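You operate a simulated robot arm through the tools that you are given. There is no shell and no other tool. Be economical: measure what you need, move in short steps, check, and stop when the job is done.

Carry out the task below with a simulated robot arm. There is one attempt and no reset: what you move stays moved.

TASK
Set the run-down music box to STOP, wind it fully, wipe its glass and shut the lid.
Fine: use the checked cloth and put it back. What is to be rubbed or washed off counts as gone when no trace of it is left.

The check looks at the end state, three seconds after you hand in, the way a careful person would. Anything else that was tipped, shoved, dropped, spilled or broken makes it a failure. Lids that push on must go on centred and level and be pressed home; caps that screw on are set level and turned clockwise until they are tight. Flat cloth is picked up by pressing the open fingertips on it (5 to 10 N) and closing them slowly along it; thin cloth reads only 2 to 8 mm in the jaws.

THE ROBOT
A 6-joint arm with a two-finger parallel gripper, fixed in place. Base frame: the origin is at the foot of the arm, x ahead of it, y to its left, z up; the work surface is at about z = 0. Lengths are in cm, angles in degrees, forces in N, time in s.
With the tool pointing down near the work surface it reaches from about 14 to 58 cm from the base axis. Its first joint turns from -66.0 to 66.0 degrees. Payload 2.1 kg.
The tool frame sits at the grasp point between the pads (the TCP): z along the fingers, y along the line on which they close. The tips reach 3 cm beyond it. The gripper opens to 9.4 cm. The fingers are 2.8 cm wide and 1 cm thick; the gripper's body (5 by 9.6 cm) begins 5.5 cm behind the TCP.
Orientation is that of the tool frame in the base frame, as a unit quaternion [w, x, y, z]. With the fingers straight down and closing along the base's y, the tool's x points along the base's -x, its y along +y and its z along -z.

THE INTERFACE
- The arm moves only by the tool send_rows. Its argument "commands" is one flat list of numbers, 7 for each row, row after row: the shift along the base's x, y, z in units of 30 mm (1.0 is 30 mm), then the turn, a rotation vector about the base's x, y, z in units of 5 degrees (1.0 is 5 degrees), then the closure, from 0 (fully open) to 1 (shut). In form: [x, y, z, wx, wy, wz, jaw, x, y, z, wx, wy, wz, jaw, ...]. A call has 1 to 8 rows; each row shifts and turns the commanded pose from where the row before left it. A call with a number of a shift or a turn outside -1 to 1 is refused whole. Rows are played at 5 a second. More than 5 cm and 8.6 degrees between two rows, or a gripper value outside its range, and nothing of the call is played. A pose out of reach is approached as far as the arm can. The call stops where the force on the tool passes 90 N (or 10 N more than at its start, if that is more) or the arm is blocked; 0.2 s more then pass. Each finger travels about 7.2 cm/s and halts on what it meets, pressing with about 22 N; the grip force reading is that of the motor and also rises with nothing between the fingers. The clock runs only during rows and for 0.2 s after the last one: add rows that do not move to give the fingers time. The reply holds the time, the measured pose of the TCP, the force on the tool along the base axes, the opening and the grip force, in the units named above and with some noise, with the torque about the TCP (base axes, N m) and any sound that the robot's microphone picked up.
- Cameras (640 x 400 px; columns grow to the right, rows downward): "scene" is fixed at [1.85, -36.01, 50.04]; the picture's right is [0.90, -0.43, 0.00], its down [-0.20, -0.41, -0.89] and it looks along [0.38, 0.80, -0.46] (base axes); focal length 261 px, centre (320, 200). "wrist" rides on the gripper at [7.6, 1.4, -10.2] in the tool frame; the picture's right is [-0.18, 0.98, 0.00], its down [-0.75, -0.14, -0.64] and it looks along [-0.63, -0.12, 0.77] (tool axes); focal length 243 px, centre (320, 200). There is no depth. A picture from a camera that has moved, and an enlarged one, comes with that camera's place and axes in the base frame and with its lens. The place of the scene camera against the robot may be out by one fixed shift of up to 2.5 cm in any direction.
- capture(camera): a new picture of that camera. No time passes.
- enlarge(camera, box): a new picture of the part [left, top, right, bottom] of that camera's present view, enlarged. No time passes.
- close_job(): hands the job in; it is judged then, once.

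Go step by step. Nothing tells you positions but the pictures and the camera data: compare them with the known pose of the tool, close in by small moves and look again before you grip or let go. The budget is 120 turns and 76 pictures, counting those below and the enlarged ones. Unless the task says otherwise, let go and move clear before handing in, and close with one line.

The tools are called after "Request:" as name(argument=value, ...) on one line, values as JSON. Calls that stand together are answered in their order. send_rows: Moves the arm, as the interface text tells. Its arguments: {"type":"object","properties":{"commands":{"type":"array","items":{"type":"number"}}},"required":["commands"]} The other tools are called the same way: capture (camera) takes a picture; enlarge (camera, box) takes an enlarged picture of a part of a camera's view; close_job () hands the job in.

At the start:

```text
time_s: 0.0
eef_pos: [32.62, 18.64, 41.67]
ee_rot: [0.0, 0.0, 1.0, 0.0]
wrist_force: [-0.1, -0.3, -0.2]
ft_torque: [0.01, 0.0, -0.01]
width: 9.41
finger_force: 0.0
```

scene: 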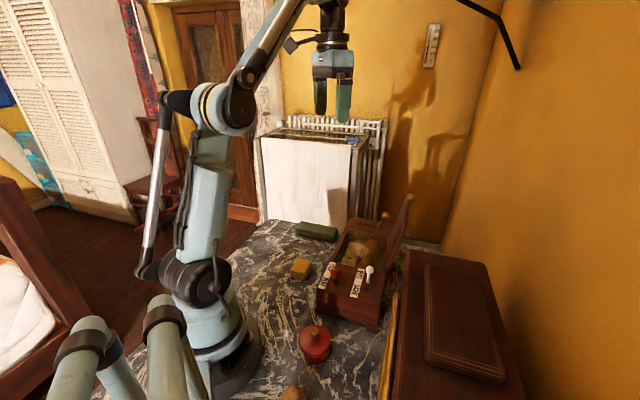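
wrist: 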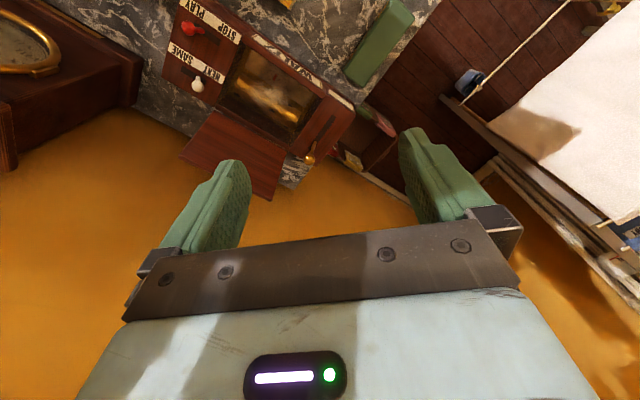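

I see a music box with an open lid, two levers with labels, a glass inner cover and a side crank, along with some other objects. I'll take closer looks before moving.

Request:
enlarge(camera="scene", box=[280, 180, 440, 340])

Request:
enlarge(camera="wrist", box=[150, 0, 430, 200])

Request:
enlarge(camera="scene", box=[220, 100, 420, 260])

```text
2.50 times, centred on (360, 260) of scene
camera zoom: at [1.85, -36.01, 50.04], right [0.9, -0.43, 0.0], down [-0.2, -0.41, -0.89], along [0.38, 0.8, -0.46], focal length 653 px, centre (220, 50)
```

zoom: 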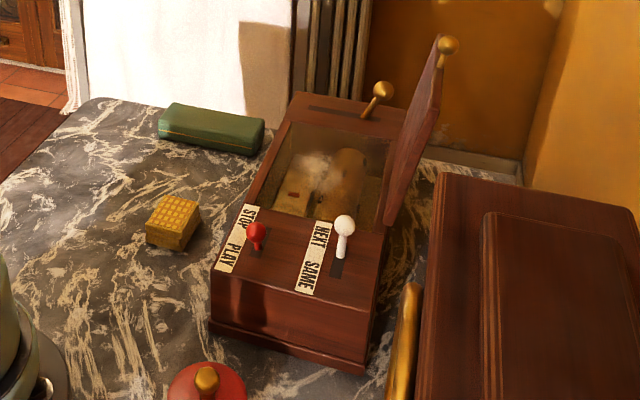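

```text
2.00 times, centred on (290, 100) of wrist
camera zoom: at [25.29, 20.2, 51.98], right [0.18, 0.98, 0.0], down [0.75, -0.14, 0.64], along [0.63, -0.12, -0.77], focal length 485 px, centre (380, 400)
```

zoom: 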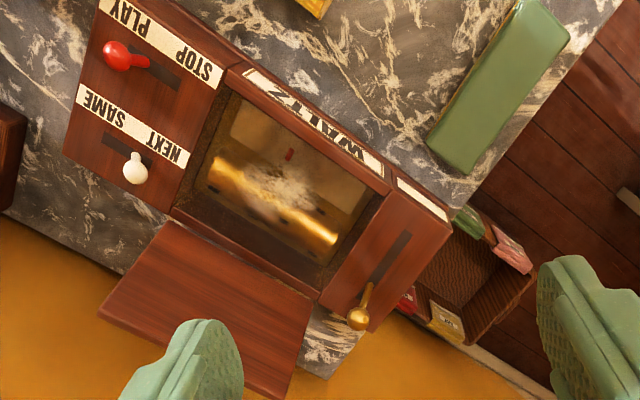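

```text
2.50 times, centred on (320, 180) of scene
camera zoom: at [1.85, -36.01, 50.04], right [0.9, -0.43, 0.0], down [-0.2, -0.41, -0.89], along [0.38, 0.8, -0.46], focal length 653 px, centre (320, 250)
```

zoom: 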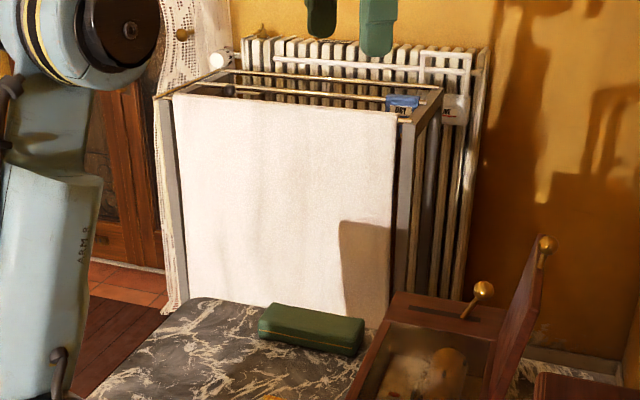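

The box's long axis runs at about 48° in x-y. The red lever is at PLAY, the dirt is in the middle of the glass, and the winding lever is at the far end. I still have to find the checked cloth, so I'll move the wrist camera for a better overview.

Request:
send_rows(commands=[-1, -1, 0, 0, 0, 0, 0, -1, -1, 0, 0, 0, 0, 0, -1, -1, 0, 0, 0, 0, 0, -0.5, 0, 0, 0, 0, 0, 0])

Request:
capture(camera="wrist")

Request:
capture(camera="scene")

```text
time_s: 1.0
eef_pos: [22.01, 9.5, 41.72]
ee_rot: [0.0, 0.0, 1.0, 0.0]
wrist_force: [-0.3, -0.1, 0.0]
ft_torque: [0.01, 0.02, -0.02]
width: 9.39
finger_force: 0.0
```

```text
70 pictures are left
camera wrist: at [14.61, 11.12, 51.97], right [0.18, 0.98, 0.0], down [0.75, -0.14, 0.64], along [0.63, -0.12, -0.77], focal length 243 px, centre (320, 200)
```

wrist: 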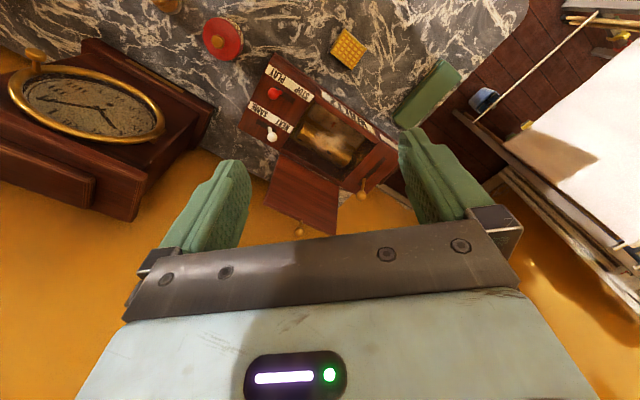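

```text
69 pictures are left
```

scene: 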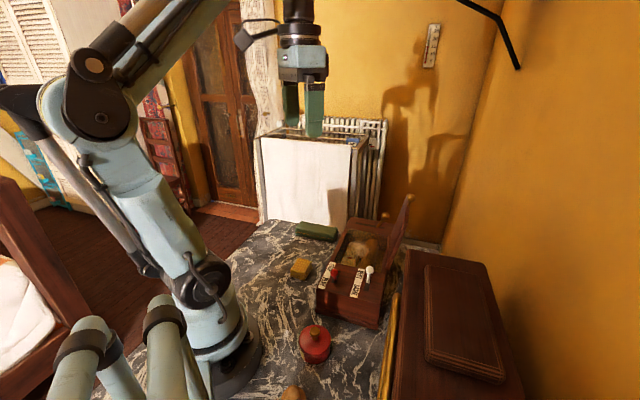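

A yellow gridded item sits near the box, and behind the box there is something basket-like. I'll zoom in on both.

Request:
enlarge(camera="wrist", box=[310, 10, 410, 80])

Request:
enlarge(camera="wrist", box=[240, 50, 420, 240])

```text
5.71 times, centred on (360, 45) of wrist
camera zoom: at [14.61, 11.12, 51.97], right [0.18, 0.98, 0.0], down [0.75, -0.14, 0.64], along [0.63, -0.12, -0.77], focal length 1386 px, centre (91, 1086)
```

zoom: 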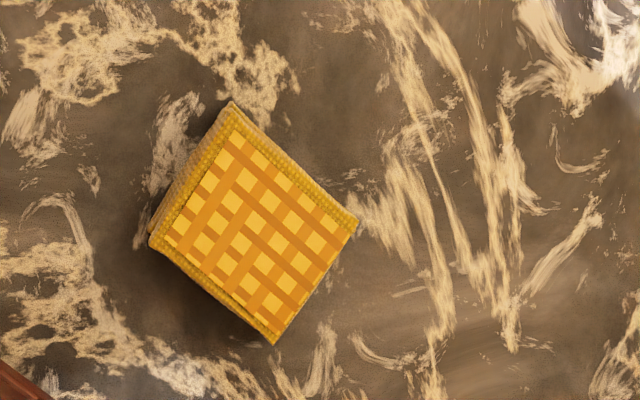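

```text
2.11 times, centred on (330, 145) of wrist
camera zoom: at [14.61, 11.12, 51.97], right [0.18, 0.98, 0.0], down [0.75, -0.14, 0.64], along [0.63, -0.12, -0.77], focal length 511 px, centre (299, 316)
```

zoom: 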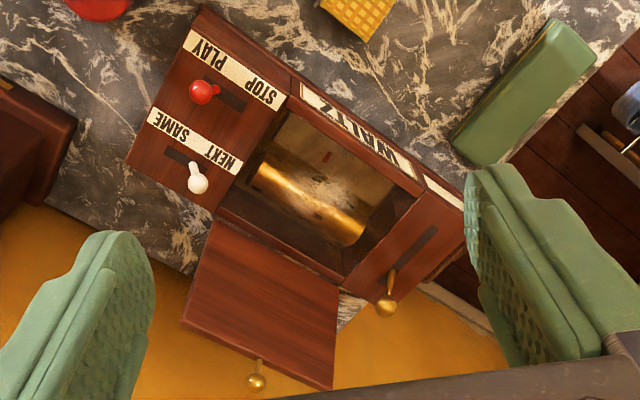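

The yellow checked pad is the cloth, at about (22.6, 14.5). The red knob is at about (25.3, 1.5, 10), the winding knob at about (47.7, 13.7, 12), and the box axis is at about 44°. I'll go above the red lever with the jaw aligned to its slot.

Request:
send_rows(commands=[0.1, -0.33, -0.8, 0, 0, -1, 0, 0.1, -0.33, -0.8, 0, 0, -1, 0, 0.1, -0.33, -0.8, 0, 0, -1, 0, 0.1, -0.33, -0.8, 0, 0, -1, 0, 0.1, -0.33, -0.8, 0, 0, -1, 0, 0.1, -0.33, -0.8, 0, 0, -1, 0, 0.1, -0.33, -0.4, 0, 0, -1, 0.2, 0.1, -0.33, 0, 0, 0, -1, 0.4])

Request:
send_rows(commands=[0.1, 0, 0, 0, 0, -1, 0.5, 0.1, 0, 0, 0, 0, -0.2, 0.6, 0, 0, 0, 0, 0, 0, 0.6])

Request:
capture(camera="wrist")

```text
time_s: 2.8
eef_pos: [24.84, 1.81, 26.05]
ee_rot: [0.0, 0.342, 0.94, 0.0]
wrist_force: [-0.7, -0.1, 0.5]
ft_torque: [-0.01, 0.0, 0.02]
width: 5.62
finger_force: 0.1
```

```text
time_s: 3.6
eef_pos: [25.28, 1.81, 26.03]
ee_rot: [0.001, 0.391, 0.92, 0.001]
wrist_force: [0.3, 0.1, -0.2]
ft_torque: [-0.01, 0.0, 0.02]
width: 3.77
finger_force: 0.0
```

```text
66 pictures are left
camera wrist: at [21.23, 8.37, 36.33], right [0.83, 0.55, 0.0], down [0.42, -0.64, 0.64], along [0.35, -0.54, -0.77], focal length 243 px, centre (320, 200)
```

wrist: 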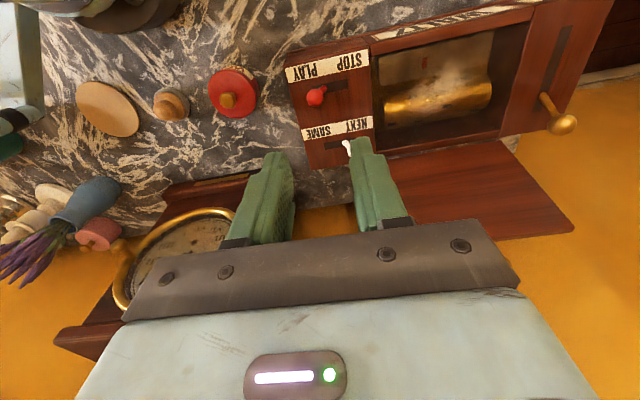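

The red knob agrees at (25.2, 1.4, 10). I'll check the slot in close-up before going down.

Request:
enlarge(camera="wrist", box=[270, 40, 390, 170])

Request:
enlarge(camera="wrist", box=[360, 0, 600, 170])

```text
3.08 times, centred on (330, 105) of wrist
camera zoom: at [21.23, 8.37, 36.33], right [0.83, 0.55, 0.0], down [0.42, -0.64, 0.64], along [0.35, -0.54, -0.77], focal length 746 px, centre (289, 492)
```

zoom: 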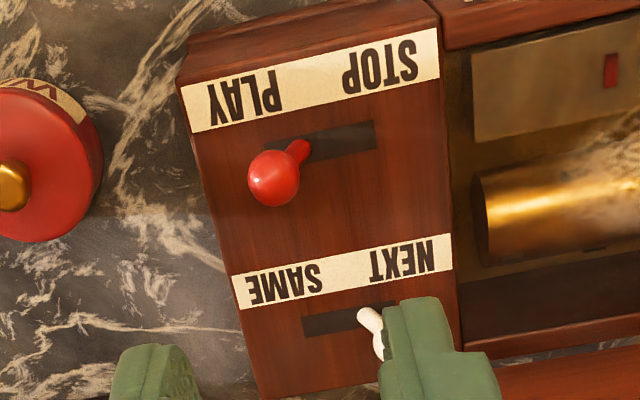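

```text
2.35 times, centred on (480, 85) of wrist
camera zoom: at [21.23, 8.37, 36.33], right [0.83, 0.55, 0.0], down [0.42, -0.64, 0.64], along [0.35, -0.54, -0.77], focal length 571 px, centre (-56, 471)
```

zoom: 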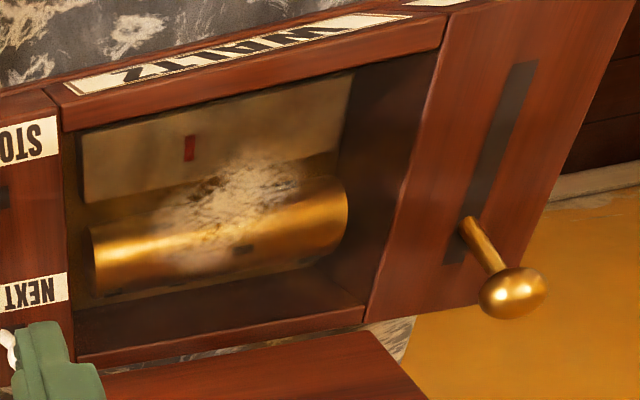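

The slot runs along L and the knob is leaning towards PLAY. I'll lower the half-open jaws around the knob.

Request:
send_rows(commands=[0, -0.1, -1, 0, 0, 0, 0.6, 0, 0, -1, 0, 0, 0, 0.6, 0, 0, -1, 0, 0, 0, 0.6, 0, 0, -0.8, 0, 0, 0, 0.6])

Request:
capture(camera="wrist")

Request:
enlarge(camera="scene", box=[290, 200, 430, 330])

```text
time_s: 4.6
eef_pos: [25.42, 1.52, 14.58]
ee_rot: [0.0, 0.391, 0.92, 0.0]
wrist_force: [0.3, -0.2, -1.2]
ft_torque: [0.02, 0.0, 0.02]
width: 3.75
finger_force: 0.1
```

```text
63 pictures are left
camera wrist: at [21.35, 8.06, 24.84], right [0.83, 0.55, 0.0], down [0.42, -0.64, 0.64], along [0.35, -0.54, -0.77], focal length 243 px, centre (320, 200)
```

wrist: 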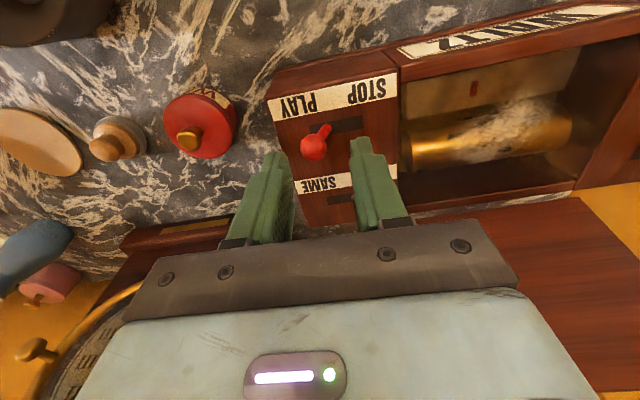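

```text
3.08 times, centred on (360, 265) of scene
camera zoom: at [1.85, -36.01, 50.04], right [0.9, -0.43, 0.0], down [-0.2, -0.41, -0.89], along [0.38, 0.8, -0.46], focal length 804 px, centre (197, 0)
```

zoom: 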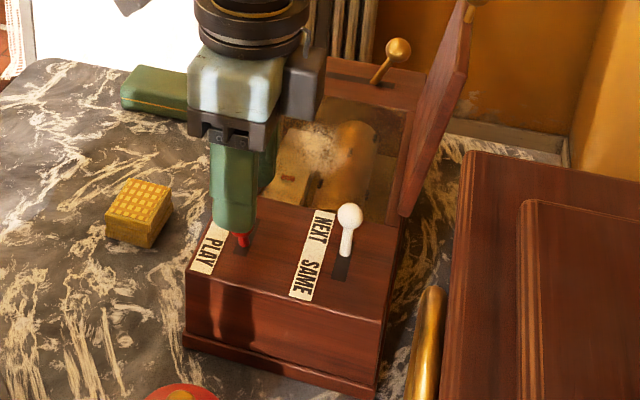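

The jaws straddle the knob. I'll go down to the knob and then push toward STOP in small steps.

Request:
send_rows(commands=[-0.03, -0.05, -0.4, 0, 0, 0, 0.6, 0, 0, -0.4, 0, 0, 0, 0.6, 0.24, 0.23, 0, 0, 0, 0, 0.6, 0.24, 0.23, 0, 0, 0, 0, 0.6])

Request:
capture(camera="wrist")

```text
time_s: 5.6
eef_pos: [26.75, 2.67, 12.19]
ee_rot: [0.0, 0.39, 0.921, 0.001]
wrist_force: [0.0, 0.0, 0.1]
ft_torque: [-0.03, -0.03, 0.02]
width: 3.75
finger_force: 0.1
```

```text
61 pictures are left
camera wrist: at [22.57, 9.33, 22.6], right [0.83, 0.55, 0.0], down [0.42, -0.64, 0.64], along [0.35, -0.54, -0.77], focal length 243 px, centre (320, 200)
```

wrist: 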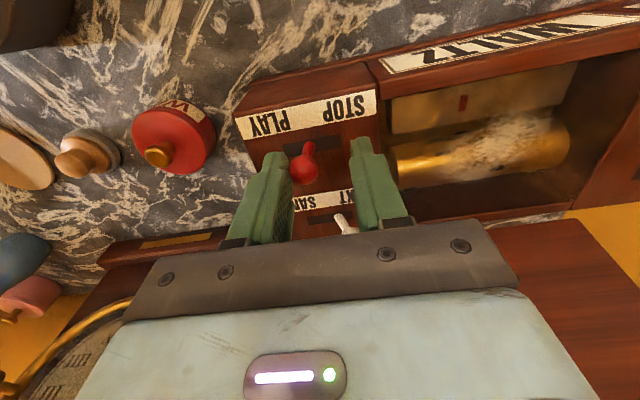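

The knob is now against the trailing finger and has begun to move. I'll keep pushing.

Request:
send_rows(commands=[0.2, 0.195, 0, 0, 0, 0, 0.6, 0.2, 0.195, 0, 0, 0, 0, 0.6, 0.1, 0.1, 0, 0, 0, 0, 0.6])

Request:
capture(camera="wrist")

```text
time_s: 6.4
eef_pos: [28.11, 4.14, 12.39]
ee_rot: [0.0, 0.391, 0.921, 0.0]
wrist_force: [-0.1, -0.7, -0.8]
ft_torque: [0.0, 0.02, 0.02]
width: 3.77
finger_force: 0.1
```

```text
60 pictures are left
camera wrist: at [24.0, 10.82, 22.62], right [0.83, 0.55, 0.0], down [0.42, -0.64, 0.64], along [0.35, -0.54, -0.77], focal length 243 px, centre (320, 200)
```

wrist: 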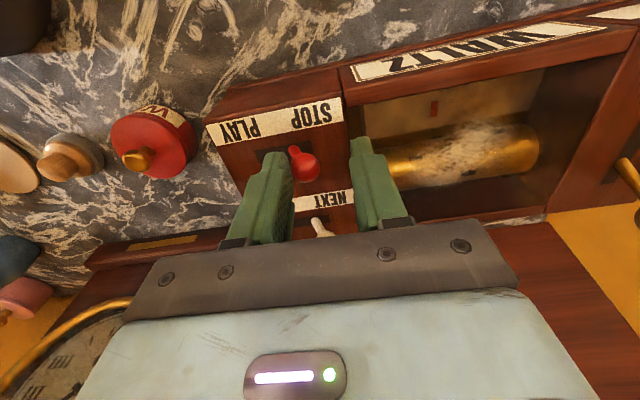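

The lever now leans towards STOP. I'll push gently to find the end stop.

Request:
send_rows(commands=[0.1, 0.097, 0, 0, 0, 0, 0.6, 0.1, 0.097, 0, 0, 0, 0, 0.6, 0.1, 0.097, 0, 0, 0, 0, 0.6])

Request:
enlarge(camera="wrist", box=[180, 80, 400, 220])

```text
time_s: 7.2
eef_pos: [28.84, 4.95, 12.31]
ee_rot: [-0.002, 0.391, 0.92, -0.003]
wrist_force: [-20.8, -19.6, 3.9]
ft_torque: [-0.66, 0.48, -0.05]
width: 5.41
finger_force: 14.3
```

```text
2.86 times, centred on (290, 150) of wrist
camera zoom: at [24.84, 11.63, 22.58], right [0.84, 0.55, -0.01], down [0.43, -0.64, 0.64], along [0.35, -0.54, -0.77], focal length 693 px, centre (406, 343)
```

zoom: 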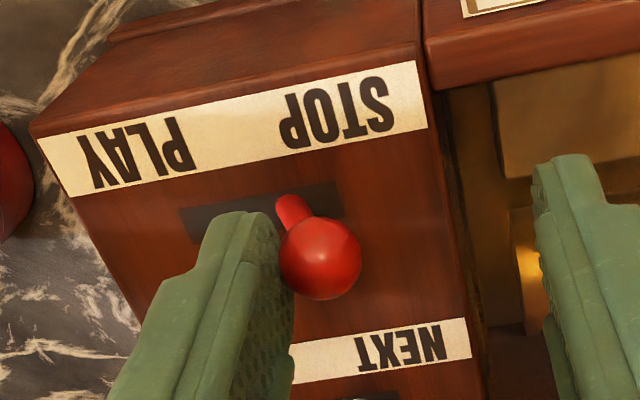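

The end stop is reached: about 28 N, with the lever leaning to STOP. Now I'll back off, rise and travel to the winding lever.

Request:
send_rows(commands=[-0.25, -0.25, 0, 0, 0, 0, 0.55, 0, 0, 1, 0, 0, 0, 0.5, 0, 0, 1, 0, 0, 0, 0.4, 0, 0, 1, 0, 0, 0, 0.4, 0, 0, 1, 0, 0, 0, 0.4, 1, 0.4, 0, 0, 0, 0, 0.4, 1, 0.5, 0, 0, 0, 0, 0.4, 1, 0.5, 0, 0, 0, 0, 0.4])

Request:
enlarge(camera="wrist", box=[60, 60, 380, 260])

Request:
send_rows(commands=[1, 0.5, 0, 0, 0, 0, 0.4, 1, 0.5, 0, 0, 0, 0, 0.4, 1, 0.5, 0, 0, 0, 0, 0.4, 0.5, 0.25, 0, 0, 0, 0, 0.4])

Request:
capture(camera="wrist")

```text
time_s: 9.0
eef_pos: [37.34, 8.68, 24.22]
ee_rot: [0.001, 0.389, 0.921, 0.0]
wrist_force: [0.3, 0.7, 0.0]
ft_torque: [-0.02, 0.02, 0.01]
width: 5.64
finger_force: 0.1
```

```text
2.00 times, centred on (220, 160) of wrist
camera zoom: at [33.21, 15.27, 34.54], right [0.83, 0.55, 0.0], down [0.42, -0.64, 0.64], along [0.35, -0.54, -0.77], focal length 485 px, centre (520, 280)
```

zoom: 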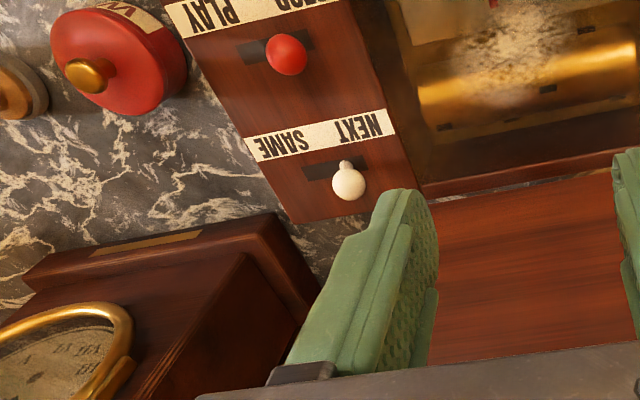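

```text
time_s: 10.0
eef_pos: [47.98, 13.97, 24.03]
ee_rot: [0.0, 0.391, 0.92, 0.0]
wrist_force: [0.5, 0.3, 0.0]
ft_torque: [-0.03, 0.01, 0.02]
width: 5.61
finger_force: 0.0
```

```text
57 pictures are left
camera wrist: at [43.86, 20.49, 34.29], right [0.83, 0.55, 0.0], down [0.42, -0.64, 0.64], along [0.35, -0.54, -0.77], focal length 243 px, centre (320, 200)
```

wrist: 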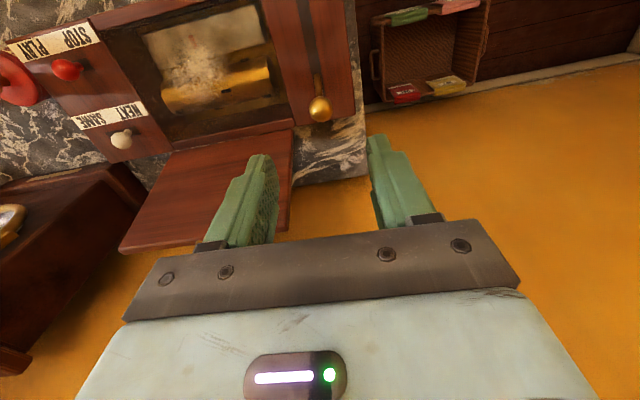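

The winding knob is confirmed at (48.0, 14.0, 12.2), directly below the tool. I'll zoom in on its slot.

Request:
enlarge(camera="wrist", box=[250, 0, 390, 140])

Request:
enlarge(camera="scene", box=[330, 180, 430, 260])

```text
2.86 times, centred on (320, 70) of wrist
camera zoom: at [43.86, 20.49, 34.29], right [0.83, 0.55, 0.0], down [0.42, -0.64, 0.64], along [0.35, -0.54, -0.77], focal length 693 px, centre (320, 571)
```

zoom: 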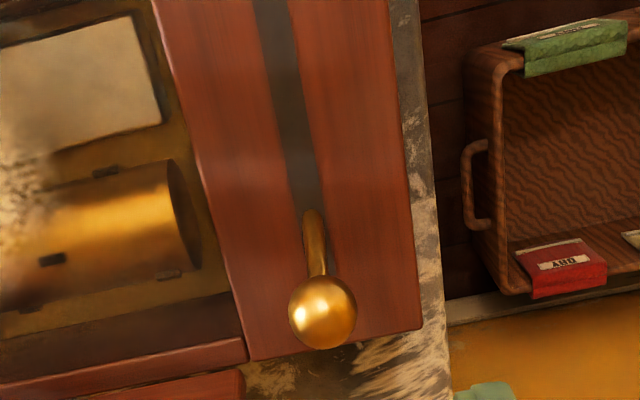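

```text
5.00 times, centred on (380, 220) of scene
camera zoom: at [1.85, -36.01, 50.04], right [0.9, -0.43, 0.0], down [-0.2, -0.41, -0.89], along [0.38, 0.8, -0.46], focal length 1306 px, centre (20, 100)
```

zoom: 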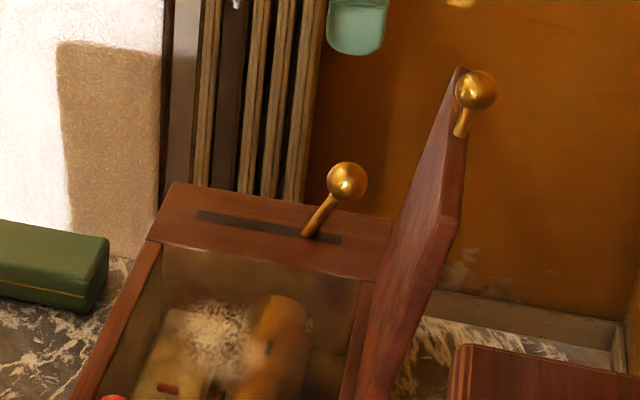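

The lever leans toward +W in a slot about 8 cm long, and its pivot is below the surface. I'll descend around the knob, grip it along L and check.

Request:
send_rows(commands=[0, 0, -1, 0, 0, 0, 0.4, 0, 0, -1, 0, 0, 0, 0.4, 0, 0, -1, 0, 0, 0, 0.4, 0, 0, -0.85, 0, 0, 0, 0.4])

Request:
capture(camera="wrist")

```text
time_s: 11.0
eef_pos: [48.0, 13.92, 12.73]
ee_rot: [0.0, 0.391, 0.92, 0.001]
wrist_force: [-0.5, -0.8, -0.3]
ft_torque: [0.0, -0.01, 0.01]
width: 5.64
finger_force: 0.0
```

```text
54 pictures are left
camera wrist: at [43.79, 20.43, 22.88], right [0.83, 0.55, 0.0], down [0.42, -0.64, 0.64], along [0.35, -0.54, -0.77], focal length 243 px, centre (320, 200)
```

wrist: 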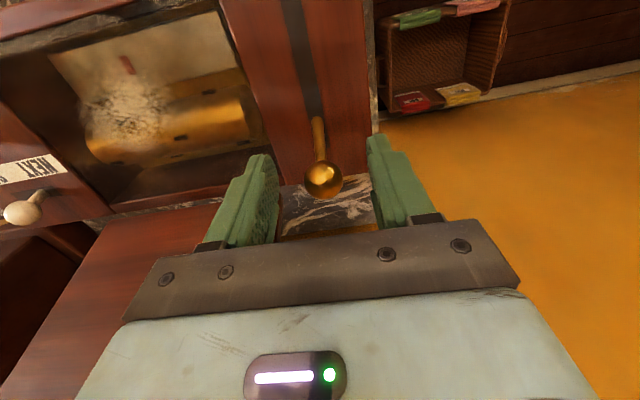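

The knob sits between the pads. I'll close on it.

Request:
send_rows(commands=[0, 0, -0.05, 0, 0, 0, 0.7, 0, 0, 0, 0, 0, 0, 0.85, 0, 0, 0, 0, 0, 0, 1, 0, 0, 0, 0, 0, 0, 1])

```text
time_s: 12.0
eef_pos: [47.98, 14.0, 12.43]
ee_rot: [0.001, 0.389, 0.921, 0.002]
wrist_force: [17.1, 13.3, -1.1]
ft_torque: [-0.09, -0.35, 0.08]
width: 2.13
finger_force: 44.9
```

I have a grip (2.1 cm) with a slight side load. I'll ease that and swing the lever along its arc toward -W.

Request:
send_rows(commands=[0.04, 0.03, 0, 0, 0, 0, 1, -0.21, 0.216, 0.12, 0, 0, 0, 1, -0.21, 0.216, 0.09, 0, 0, 0, 1, 0, 0, 0, 0, 0, 0, 1])

```text
time_s: 13.0
eef_pos: [46.82, 15.18, 13.4]
ee_rot: [0.002, 0.39, 0.921, 0.0]
wrist_force: [16.8, -2.6, -6.0]
ft_torque: [-0.9, -1.08, 0.03]
width: 2.16
finger_force: 45.1
```

The lever is following with moderate resistance, so I'll continue the stroke.

Request:
send_rows(commands=[-0.21, 0.216, 0.06, 0, 0, 0, 1, -0.21, 0.216, 0.03, 0, 0, 0, 1, 0, 0, 0, 0, 0, 0, 1])

Request:
capture(camera="wrist")

```text
time_s: 13.8
eef_pos: [45.51, 16.42, 13.6]
ee_rot: [0.002, 0.39, 0.921, -0.001]
wrist_force: [13.0, -5.3, 16.2]
ft_torque: [-0.95, -1.06, 0.0]
width: 2.17
finger_force: 45.1
```

```text
53 pictures are left
camera wrist: at [41.39, 23.02, 23.84], right [0.83, 0.55, 0.0], down [0.42, -0.64, 0.64], along [0.36, -0.54, -0.76], focal length 243 px, centre (320, 200)
```

wrist: 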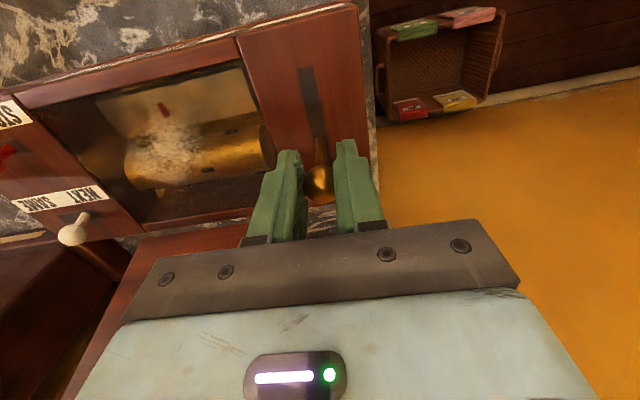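

The lever is near upright and moving well, so I'll continue over the top.

Request:
send_rows(commands=[-0.21, 0.216, 0.05, 0, 0, 0, 1, -0.21, 0.216, 0.0, 0, 0, 0, 1, 0, 0, 0, 0, 0, 0, 1])

Request:
send_rows(commands=[-0.21, 0.216, -0.03, 0, 0, 0, 1, -0.21, 0.216, -0.06, 0, 0, 0, 1, 0, 0, 0, 0, 0, 0, 1])

```text
time_s: 14.6
eef_pos: [44.16, 17.69, 13.67]
ee_rot: [0.002, 0.39, 0.921, 0.0]
wrist_force: [16.0, -2.6, -18.2]
ft_torque: [-0.74, -0.83, 0.11]
width: 2.16
finger_force: 44.8
```

```text
time_s: 15.4
eef_pos: [42.88, 19.03, 13.39]
ee_rot: [0.002, 0.389, 0.921, 0.002]
wrist_force: [18.1, 2.2, 11.9]
ft_torque: [-0.95, -1.23, 0.13]
width: 2.17
finger_force: 44.7
```

Request:
send_rows(commands=[-0.19, 0.225, -0.08, 0, 0, 0, 1, -0.2, 0.21, -0.11, 0, 0, 0, 1, 0, 0, 0, 0, 0, 0, 1])

Request:
capture(camera="wrist")

```text
time_s: 16.2
eef_pos: [41.43, 20.33, 12.82]
ee_rot: [0.002, 0.391, 0.921, 0.0]
wrist_force: [16.4, -2.6, -4.0]
ft_torque: [-0.71, -0.93, 0.08]
width: 2.13
finger_force: 44.6
```

```text
52 pictures are left
camera wrist: at [37.46, 26.95, 23.01], right [0.84, 0.55, 0.0], down [0.42, -0.64, 0.64], along [0.36, -0.54, -0.76], focal length 243 px, centre (320, 200)
```

wrist: 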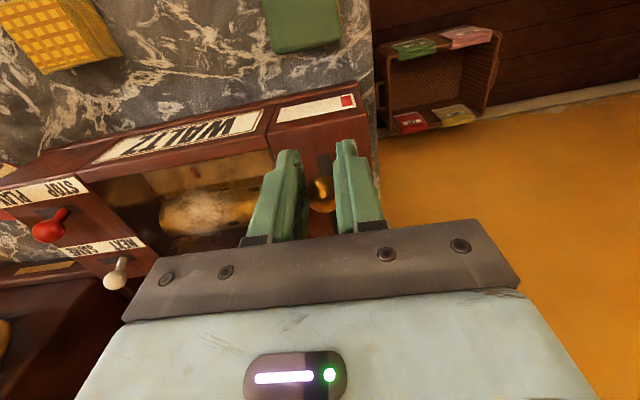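

A gauge strip with a red mark is visible on the top rim. I'll zoom in on it.

Request:
enlarge(camera="wrist", box=[260, 70, 380, 170])

Request:
send_rows(commands=[-0.19, 0.2, -0.13, 0, 0, 0, 1, -0.18, 0.185, -0.15, 0, 0, 0, 1, 0, 0, 0, 0, 0, 0, 1])

Request:
enlarge(camera="wrist", box=[260, 70, 380, 210])

```text
4.00 times, centred on (320, 120) of wrist
camera zoom: at [37.46, 26.95, 23.01], right [0.84, 0.55, 0.0], down [0.42, -0.64, 0.64], along [0.36, -0.54, -0.76], focal length 970 px, centre (320, 520)
```

zoom: 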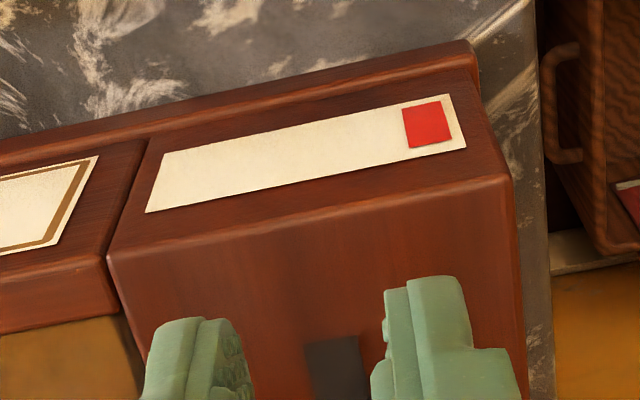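

```text
time_s: 17.0
eef_pos: [40.51, 21.58, 12.03]
ee_rot: [0.0, 0.389, 0.921, -0.001]
wrist_force: [-1.1, 0.2, 0.2]
ft_torque: [0.0, -0.01, -0.01]
width: 0.0
finger_force: 33.1
```

```text
2.86 times, centred on (320, 140) of wrist
camera zoom: at [36.35, 28.13, 22.22], right [0.83, 0.55, 0.0], down [0.42, -0.64, 0.64], along [0.35, -0.54, -0.77], focal length 693 px, centre (320, 371)
```

zoom: 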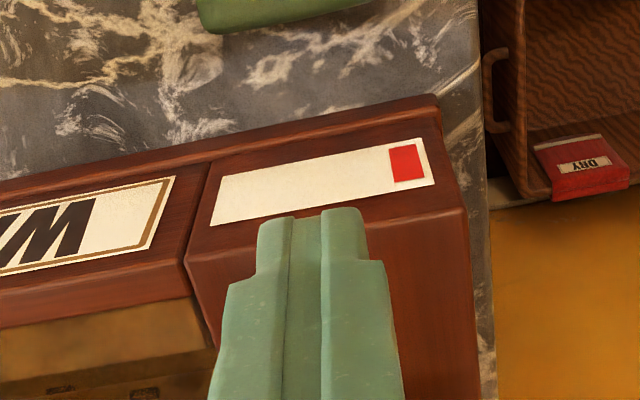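

The knob slipped out near the end of its travel. I'll see where the lever is now.

Request:
enlarge(camera="scene", box=[330, 180, 430, 260])

Request:
capture(camera="wrist")

```text
5.00 times, centred on (380, 220) of scene
camera zoom: at [1.85, -36.01, 50.04], right [0.9, -0.43, 0.0], down [-0.2, -0.41, -0.89], along [0.38, 0.8, -0.46], focal length 1306 px, centre (20, 100)
```

zoom: 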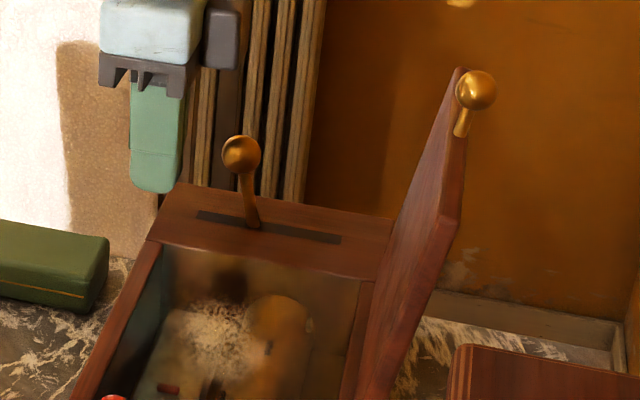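

```text
48 pictures are left
camera wrist: at [36.35, 28.13, 22.22], right [0.83, 0.55, 0.0], down [0.42, -0.64, 0.64], along [0.35, -0.54, -0.77], focal length 243 px, centre (320, 200)
```

wrist: 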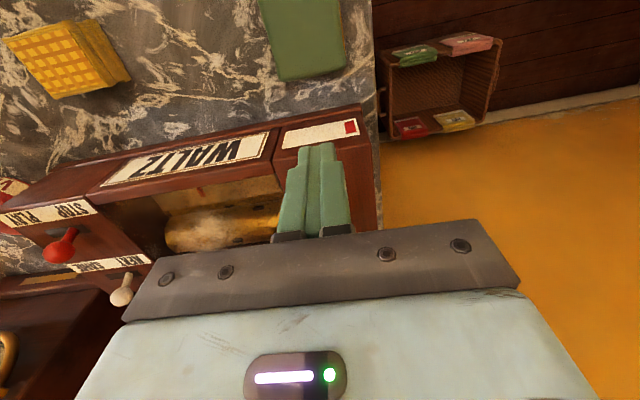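

The lever stayed slightly past vertical, and a red mark shows at the end of the gauge. A pocket that straddles the knob along the stroke will be surer than a friction grip, so I'll rise and rotate the jaws by 90°.

Request:
send_rows(commands=[0, 0, 1, 0, 0, 0, 1, 0, 0, 1, 0, 0, 1, 0.6, 0, 0, 1, 0, 0, 1, 0.5, 0.1, -0.1, 0, 0, 0, 1, 0.5, 0.1, -0.1, 0, 0, 0, 1, 0.5, 0.1, -0.1, 0, 0, 0, 1, 0.5, 0.1, -0.1, 0, 0, 0, 1, 0.5, 0.1, -0.1, 0, 0, 0, 1, 0.5])

Request:
send_rows(commands=[0.1, -0.1, 0, 0, 0, 1, 0.5, 0.1, -0.1, 0, 0, 0, 1, 0.5, 0.1, -0.1, 0, 0, 0, 1, 0.5, 0.1, -0.1, 0, 0, 0, 1, 0.5, 0, 0, 0, 0, 0, 1, 0.5, 0, 0, 0, 0, 0, 1, 0.5, 0, 0, 0, 0, 0, 1, 0.5, 0, 0, 0, 0, 0, 1, 0.5])

Request:
send_rows(commands=[0, 0, 0, 0, 0, 1, 0.5, 0, 0, 0, 0, 0, 1, 0.5, 0, 0, 0, 0, 0, 1, 0.5, 0, 0, 0, 0, 0, 0, 0.5])

Request:
capture(camera="wrist")

```text
time_s: 18.8
eef_pos: [42.06, 19.98, 21.11]
ee_rot: [-0.001, 0.095, 0.995, 0.0]
wrist_force: [-0.2, -0.2, -0.2]
ft_torque: [0.0, 0.0, 0.01]
width: 4.7
finger_force: 0.1
```

```text
time_s: 20.6
eef_pos: [43.28, 18.67, 21.19]
ee_rot: [0.0, -0.252, 0.968, 0.0]
wrist_force: [-0.5, 0.3, -0.3]
ft_torque: [0.01, 0.0, -0.03]
width: 4.69
finger_force: 0.1
```

```text
time_s: 21.6
eef_pos: [43.29, 18.73, 21.11]
ee_rot: [0.0, -0.375, 0.927, 0.001]
wrist_force: [-0.5, 0.5, -0.4]
ft_torque: [-0.03, -0.02, 0.02]
width: 4.71
finger_force: 0.2
```

```text
47 pictures are left
camera wrist: at [36.98, 14.62, 31.28], right [-0.55, 0.83, 0.0], down [0.64, 0.42, 0.64], along [0.54, 0.35, -0.77], focal length 243 px, centre (320, 200)
```

wrist: 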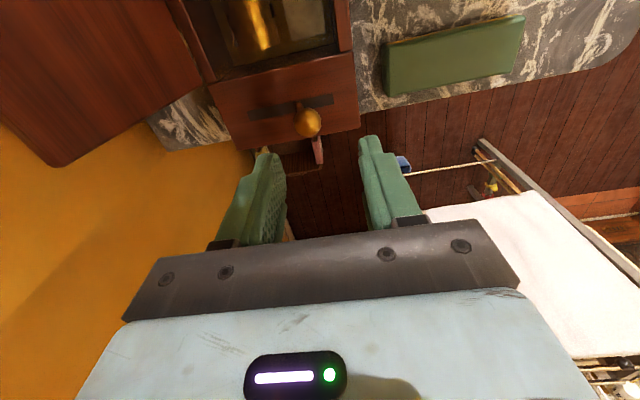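

The knob is at about (43.75, 17.75, 13). I'll move over it and lower the pocket.

Request:
send_rows(commands=[0.15, -0.32, 0, 0, 0, 0, 0.5, 0, 0, -0.93, 0, 0, 0, 0.5, 0, 0, -0.93, 0, 0, 0, 0.55, 0, 0, -0.93, 0, 0, 0, 0.6, 0, 0, 0, 0, 0, 0, 0.65, 0, 0, 0, 0, 0, 0, 0.65])

Request:
capture(camera="wrist")

```text
time_s: 23.0
eef_pos: [43.65, 17.88, 12.77]
ee_rot: [0.0, -0.374, 0.927, 0.001]
wrist_force: [0.1, 0.1, -0.2]
ft_torque: [0.0, 0.0, -0.01]
width: 3.31
finger_force: 0.0
```

```text
46 pictures are left
camera wrist: at [37.32, 13.68, 23.0], right [-0.55, 0.83, 0.0], down [0.64, 0.42, 0.64], along [0.54, 0.35, -0.77], focal length 243 px, centre (320, 200)
```

wrist: 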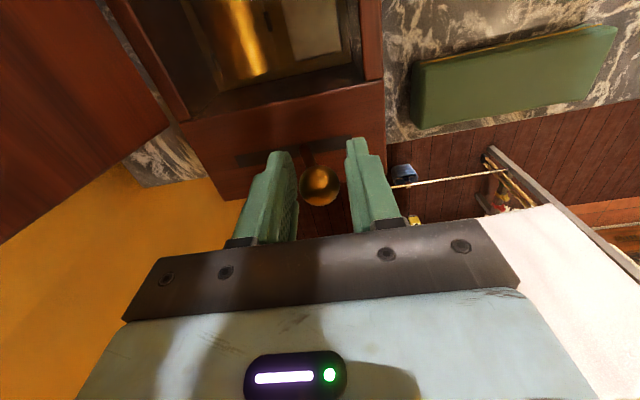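

The knob is well within the pocket. I'll push toward the -W end of the slot until it stops.

Request:
send_rows(commands=[-0.16, 0.165, 0, 0, 0, 0, 0.65, -0.16, 0.165, 0, 0, 0, 0, 0.65, -0.16, 0.165, -0.05, 0, 0, 0, 0.65, -0.16, 0.165, -0.05, 0, 0, 0, 0.65, -0.16, 0.165, -0.1, 0, 0, 0, 0.65])

Request:
send_rows(commands=[-0.16, 0.165, -0.1, 0, 0, 0, 0.65, -0.16, 0.165, -0.1, 0, 0, 0, 0.65, -0.16, 0.165, -0.1, 0, 0, 0, 0.65])

Request:
capture(camera="wrist")

```text
time_s: 24.2
eef_pos: [41.29, 20.22, 12.11]
ee_rot: [0.001, -0.374, 0.928, -0.001]
wrist_force: [6.9, -4.3, 11.8]
ft_torque: [-0.31, -0.37, 0.02]
width: 3.73
finger_force: 3.8
```

```text
time_s: 25.0
eef_pos: [40.27, 21.17, 11.41]
ee_rot: [0.005, -0.371, 0.929, -0.011]
wrist_force: [33.4, -28.1, 74.4]
ft_torque: [-2.35, -2.92, 0.01]
width: 6.57
finger_force: 22.5
```

```text
45 pictures are left
camera wrist: at [33.72, 17.25, 21.62], right [-0.54, 0.84, -0.02], down [0.63, 0.43, 0.65], along [0.55, 0.34, -0.76], focal length 243 px, centre (320, 200)
```

wrist: 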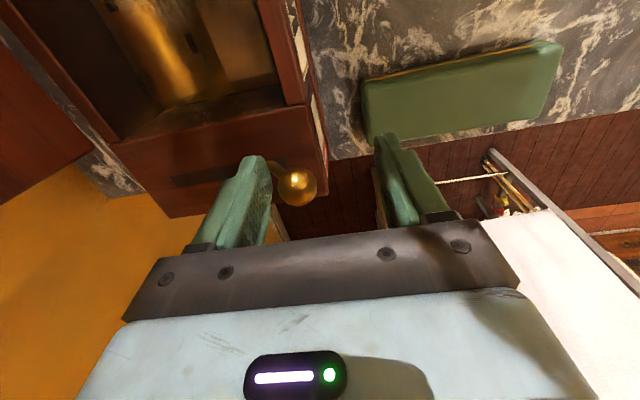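

That is the end of travel, with high force. I'll ease off upward and back, then inspect the gauge.

Request:
send_rows(commands=[0.1, -0.1, 0.2, 0, 0, 0, 0.65, 0.1, -0.1, 0.15, 0, 0, 0, 0.65, 0, 0, 0, 0, 0, 0, 0.65])

Request:
enlarge(camera="wrist", box=[200, 0, 400, 220])

Request:
enlarge(camera="scene", box=[290, 180, 430, 330])

```text
time_s: 25.8
eef_pos: [40.58, 20.89, 12.21]
ee_rot: [0.0, -0.374, 0.927, -0.006]
wrist_force: [19.3, -23.3, 6.6]
ft_torque: [-0.8, -0.71, -0.19]
width: 5.05
finger_force: 15.9
```

```text
1.82 times, centred on (300, 110) of wrist
camera zoom: at [34.17, 16.82, 22.47], right [-0.55, 0.84, -0.01], down [0.64, 0.43, 0.64], along [0.54, 0.34, -0.77], focal length 441 px, centre (356, 364)
```

zoom: 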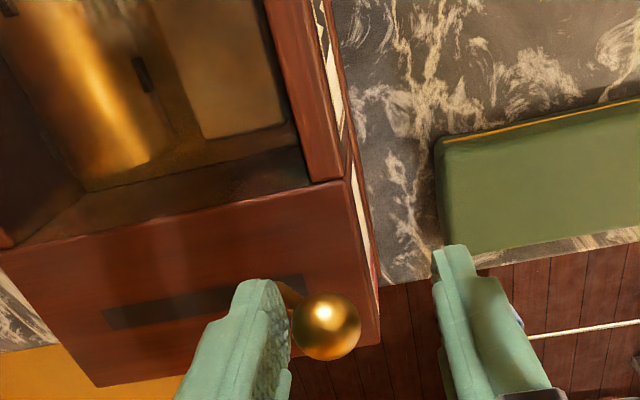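

```text
2.67 times, centred on (360, 255) of scene
camera zoom: at [1.85, -36.02, 50.04], right [0.9, -0.43, 0.0], down [-0.2, -0.41, -0.89], along [0.38, 0.8, -0.46], focal length 697 px, centre (213, 53)
```

zoom: 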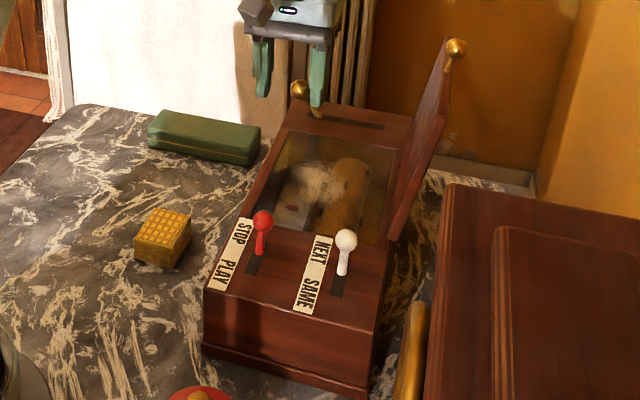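

Red is at STOP and the winding lever is at its -W end. Now the return stroke towards +W.

Request:
send_rows(commands=[0.25, -0.26, 0.05, 0, 0, 0, 0.65, 0.25, -0.26, 0, 0, 0, 0, 0.65, 0.25, -0.26, 0, 0, 0, 0, 0.65, 0.25, -0.26, 0, 0, 0, 0, 0.65, 0.25, -0.26, 0, 0, 0, 0, 0.65, 0.25, -0.26, 0, 0, 0, 0, 0.65, 0.25, -0.26, 0, 0, 0, 0, 0.65])

Request:
send_rows(commands=[0.16, -0.165, 0, 0, 0, 0, 0.65, 0.16, -0.165, 0, 0, 0, 0, 0.65, 0.16, -0.165, 0, 0, 0, 0, 0.65, 0.16, -0.165, 0, 0, 0, 0, 0.65])

Request:
capture(camera="wrist")

```text
time_s: 27.4
eef_pos: [45.69, 15.76, 12.39]
ee_rot: [-0.001, -0.375, 0.927, 0.0]
wrist_force: [0.6, -0.3, -0.2]
ft_torque: [0.0, 0.0, 0.01]
width: 3.33
finger_force: 0.3
```

```text
time_s: 28.4
eef_pos: [47.59, 13.74, 12.5]
ee_rot: [0.001, -0.375, 0.927, 0.001]
wrist_force: [-0.1, 0.6, 1.0]
ft_torque: [-0.01, 0.01, 0.02]
width: 3.3
finger_force: 0.1
```

```text
42 pictures are left
camera wrist: at [41.29, 9.6, 22.68], right [-0.55, 0.83, 0.0], down [0.64, 0.42, 0.64], along [0.54, 0.35, -0.77], focal length 243 px, centre (320, 200)
```

wrist: 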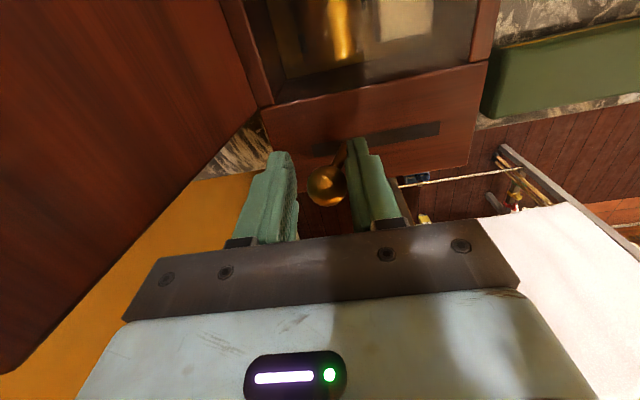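

The return stroke is free, so this is a ratchet and the -W strokes do the winding. I'll go to the +W stop and then make the next winding stroke.

Request:
send_rows(commands=[0.12, -0.12, 0, 0, 0, 0, 0.65, 0.12, -0.12, 0, 0, 0, 0, 0.65, 0, 0, 0, 0, 0, 0, 0.65])

Request:
send_rows(commands=[-0.25, 0.26, 0, 0, 0, 0, 0.65, -0.25, 0.26, 0, 0, 0, 0, 0.65, -0.25, 0.26, 0, 0, 0, 0, 0.65, -0.25, 0.26, 0, 0, 0, 0, 0.65, -0.25, 0.26, 0, 0, 0, 0, 0.65])

Request:
send_rows(commands=[-0.25, 0.26, 0, 0, 0, 0, 0.65, -0.25, 0.26, 0, 0, 0, 0, 0.65, -0.25, 0.26, 0, 0, 0, 0, 0.65, -0.25, 0.26, 0, 0, 0, 0, 0.65, 0, 0, 0, 0, 0, 0, 0.65])

```text
time_s: 29.2
eef_pos: [48.23, 13.11, 12.41]
ee_rot: [0.0, -0.376, 0.927, 0.001]
wrist_force: [-7.8, 2.2, 3.7]
ft_torque: [0.09, 0.27, 0.12]
width: 3.73
finger_force: 3.6
```

```text
time_s: 30.4
eef_pos: [44.41, 17.02, 12.37]
ee_rot: [0.0, -0.374, 0.927, 0.0]
wrist_force: [2.2, -0.5, -0.3]
ft_torque: [-0.06, -0.01, 0.0]
width: 3.35
finger_force: 0.9
```

```text
time_s: 31.6
eef_pos: [41.5, 19.96, 12.28]
ee_rot: [0.0, -0.375, 0.927, 0.0]
wrist_force: [0.2, 0.5, -0.4]
ft_torque: [-0.01, -0.01, -0.01]
width: 3.33
finger_force: 0.3
```

Request:
send_rows(commands=[-0.12, 0.125, 0, 0, 0, 0, 0.65, -0.12, 0.125, 0, 0, 0, 0, 0.65, -0.1, 0.1, 0, 0, 0, 0, 0.65])

Request:
enlarge(camera="wrist", box=[200, 0, 400, 220])

```text
time_s: 32.4
eef_pos: [40.72, 20.83, 12.32]
ee_rot: [0.001, -0.373, 0.928, -0.004]
wrist_force: [15.1, -18.1, 5.4]
ft_torque: [-0.67, -0.55, -0.11]
width: 4.66
finger_force: 12.2
```

```text
1.82 times, centred on (300, 110) of wrist
camera zoom: at [34.32, 16.76, 22.59], right [-0.55, 0.84, -0.01], down [0.64, 0.42, 0.64], along [0.54, 0.35, -0.77], focal length 441 px, centre (356, 364)
```

zoom: 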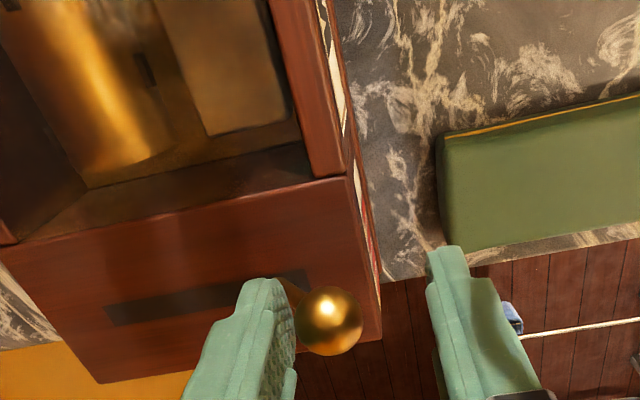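

Request:
enlarge(camera="wrist", box=[290, 70, 340, 170])

```text
4.00 times, centred on (315, 120) of wrist
camera zoom: at [34.32, 16.76, 22.59], right [-0.55, 0.84, -0.01], down [0.64, 0.42, 0.64], along [0.54, 0.35, -0.77], focal length 970 px, centre (340, 520)
```

zoom: 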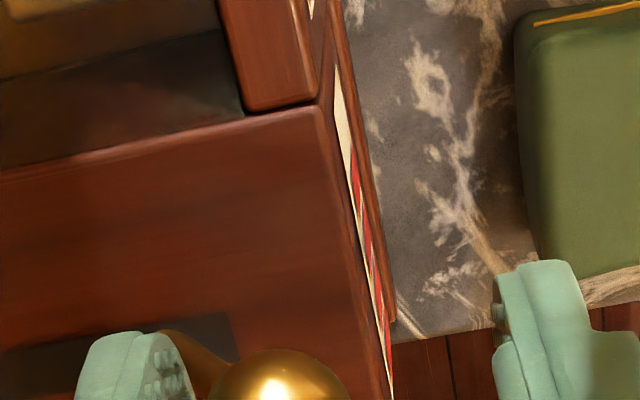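

The gauge fills with red blocks; there are about three or four now and the top is still blank. I'll do another return and winding stroke.

Request:
send_rows(commands=[0.33, -0.34, 0, 0, 0, 0, 0.65, 0.33, -0.34, 0, 0, 0, 0, 0.65, 0.33, -0.34, 0, 0, 0, 0, 0.65, 0.33, -0.34, 0, 0, 0, 0, 0.65, 0.33, -0.34, 0, 0, 0, 0, 0.65, 0.33, -0.34, 0, 0, 0, 0, 0.65, 0.33, -0.34, 0, 0, 0, 0, 0.65, 0.2, -0.2, 0, 0, 0, 0, 0.65])

Request:
send_rows(commands=[-0.3, 0.31, 0, 0, 0, 0, 0.65, -0.3, 0.31, 0, 0, 0, 0, 0.65, -0.3, 0.31, 0, 0, 0, 0, 0.65, -0.3, 0.31, 0, 0, 0, 0, 0.65, -0.3, 0.31, 0, 0, 0, 0, 0.65, -0.3, 0.31, 0, 0, 0, 0, 0.65, -0.3, 0.31, 0, 0, 0, 0, 0.65, -0.2, 0.2, 0, 0, 0, 0, 0.65])

Request:
send_rows(commands=[-0.12, 0.125, 0, 0, 0, 0, 0.65, -0.1, 0.1, 0, 0, 0, 0, 0.65, 0, 0, 0, 0, 0, 0, 0.65])

Request:
enlarge(camera="wrist", box=[290, 70, 340, 170])

```text
time_s: 34.2
eef_pos: [48.08, 13.27, 12.18]
ee_rot: [0.0, -0.375, 0.927, -0.001]
wrist_force: [-1.2, 0.2, 0.3]
ft_torque: [0.03, 0.01, -0.01]
width: 3.35
finger_force: 0.2
```

```text
time_s: 36.1
eef_pos: [42.57, 19.08, 12.21]
ee_rot: [0.013, -0.364, 0.931, -0.017]
wrist_force: [39.5, -16.5, 4.5]
ft_torque: [-0.28, 0.09, 0.47]
width: 8.91
finger_force: 22.9
stopped in row 8: the force on the tool passed its limit at 91 N (the readings are from after the stop); the commanded pose is now the measured one
```

```text
time_s: 36.7
eef_pos: [42.98, 18.75, 12.36]
ee_rot: [0.025, -0.356, 0.934, -0.032]
wrist_force: [41.0, -24.7, -5.7]
ft_torque: [0.11, -0.02, 0.2]
width: 7.52
finger_force: 22.7
stopped in row 3: the force on the tool passed its limit at 109 N (the readings are from after the stop); the commanded pose is now the measured one
```

```text
4.00 times, centred on (315, 120) of wrist
camera zoom: at [35.77, 15.2, 22.29], right [-0.52, 0.85, -0.07], down [0.61, 0.42, 0.67], along [0.6, 0.3, -0.74], focal length 970 px, centre (340, 520)
```

zoom: 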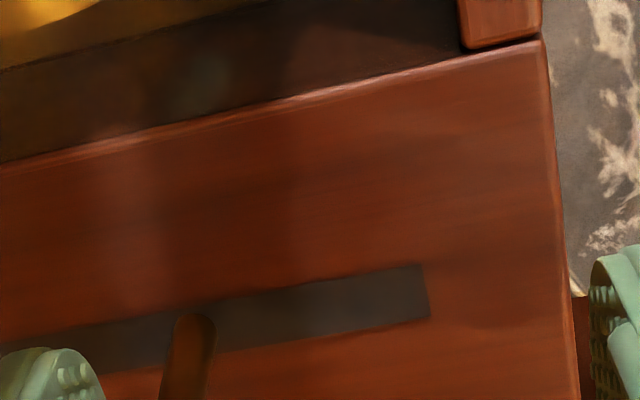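

The lever locked hard in mid-stroke, so the spring is apparently fully wound. I'll release pressure at once and look.

Request:
send_rows(commands=[0.2, -0.2, 0, 0, 0, 0, 0.5, 0.1, -0.1, 0, 0, 0, 0, 0.4, 0, 0, 0, 0, 0, 0, 0.4])

Request:
capture(camera="wrist")

Request:
enlarge(camera="scene", box=[290, 180, 430, 330])

```text
time_s: 37.5
eef_pos: [43.15, 18.37, 12.45]
ee_rot: [0.02, -0.36, 0.932, -0.027]
wrist_force: [11.6, -18.6, 5.7]
ft_torque: [-0.13, -0.09, -0.27]
width: 6.86
finger_force: 10.4
```

```text
38 pictures are left
camera wrist: at [36.27, 14.78, 22.41], right [-0.52, 0.85, -0.06], down [0.62, 0.43, 0.66], along [0.59, 0.31, -0.75], focal length 243 px, centre (320, 200)
```

wrist: 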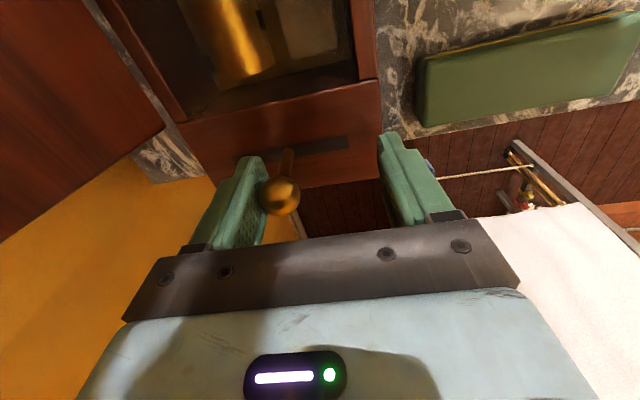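

```text
2.67 times, centred on (360, 255) of scene
camera zoom: at [1.85, -36.02, 50.04], right [0.9, -0.43, 0.0], down [-0.2, -0.41, -0.89], along [0.38, 0.8, -0.46], focal length 697 px, centre (213, 53)
```

zoom: 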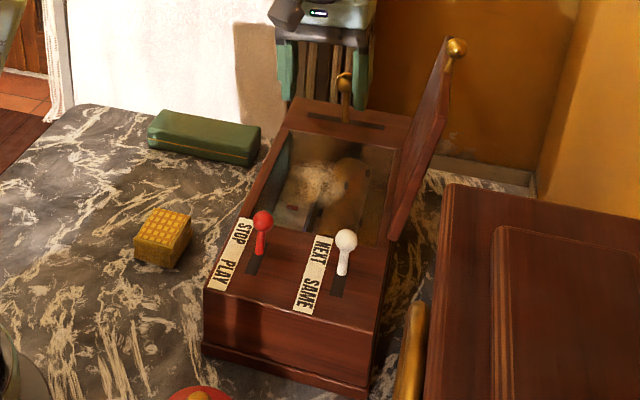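

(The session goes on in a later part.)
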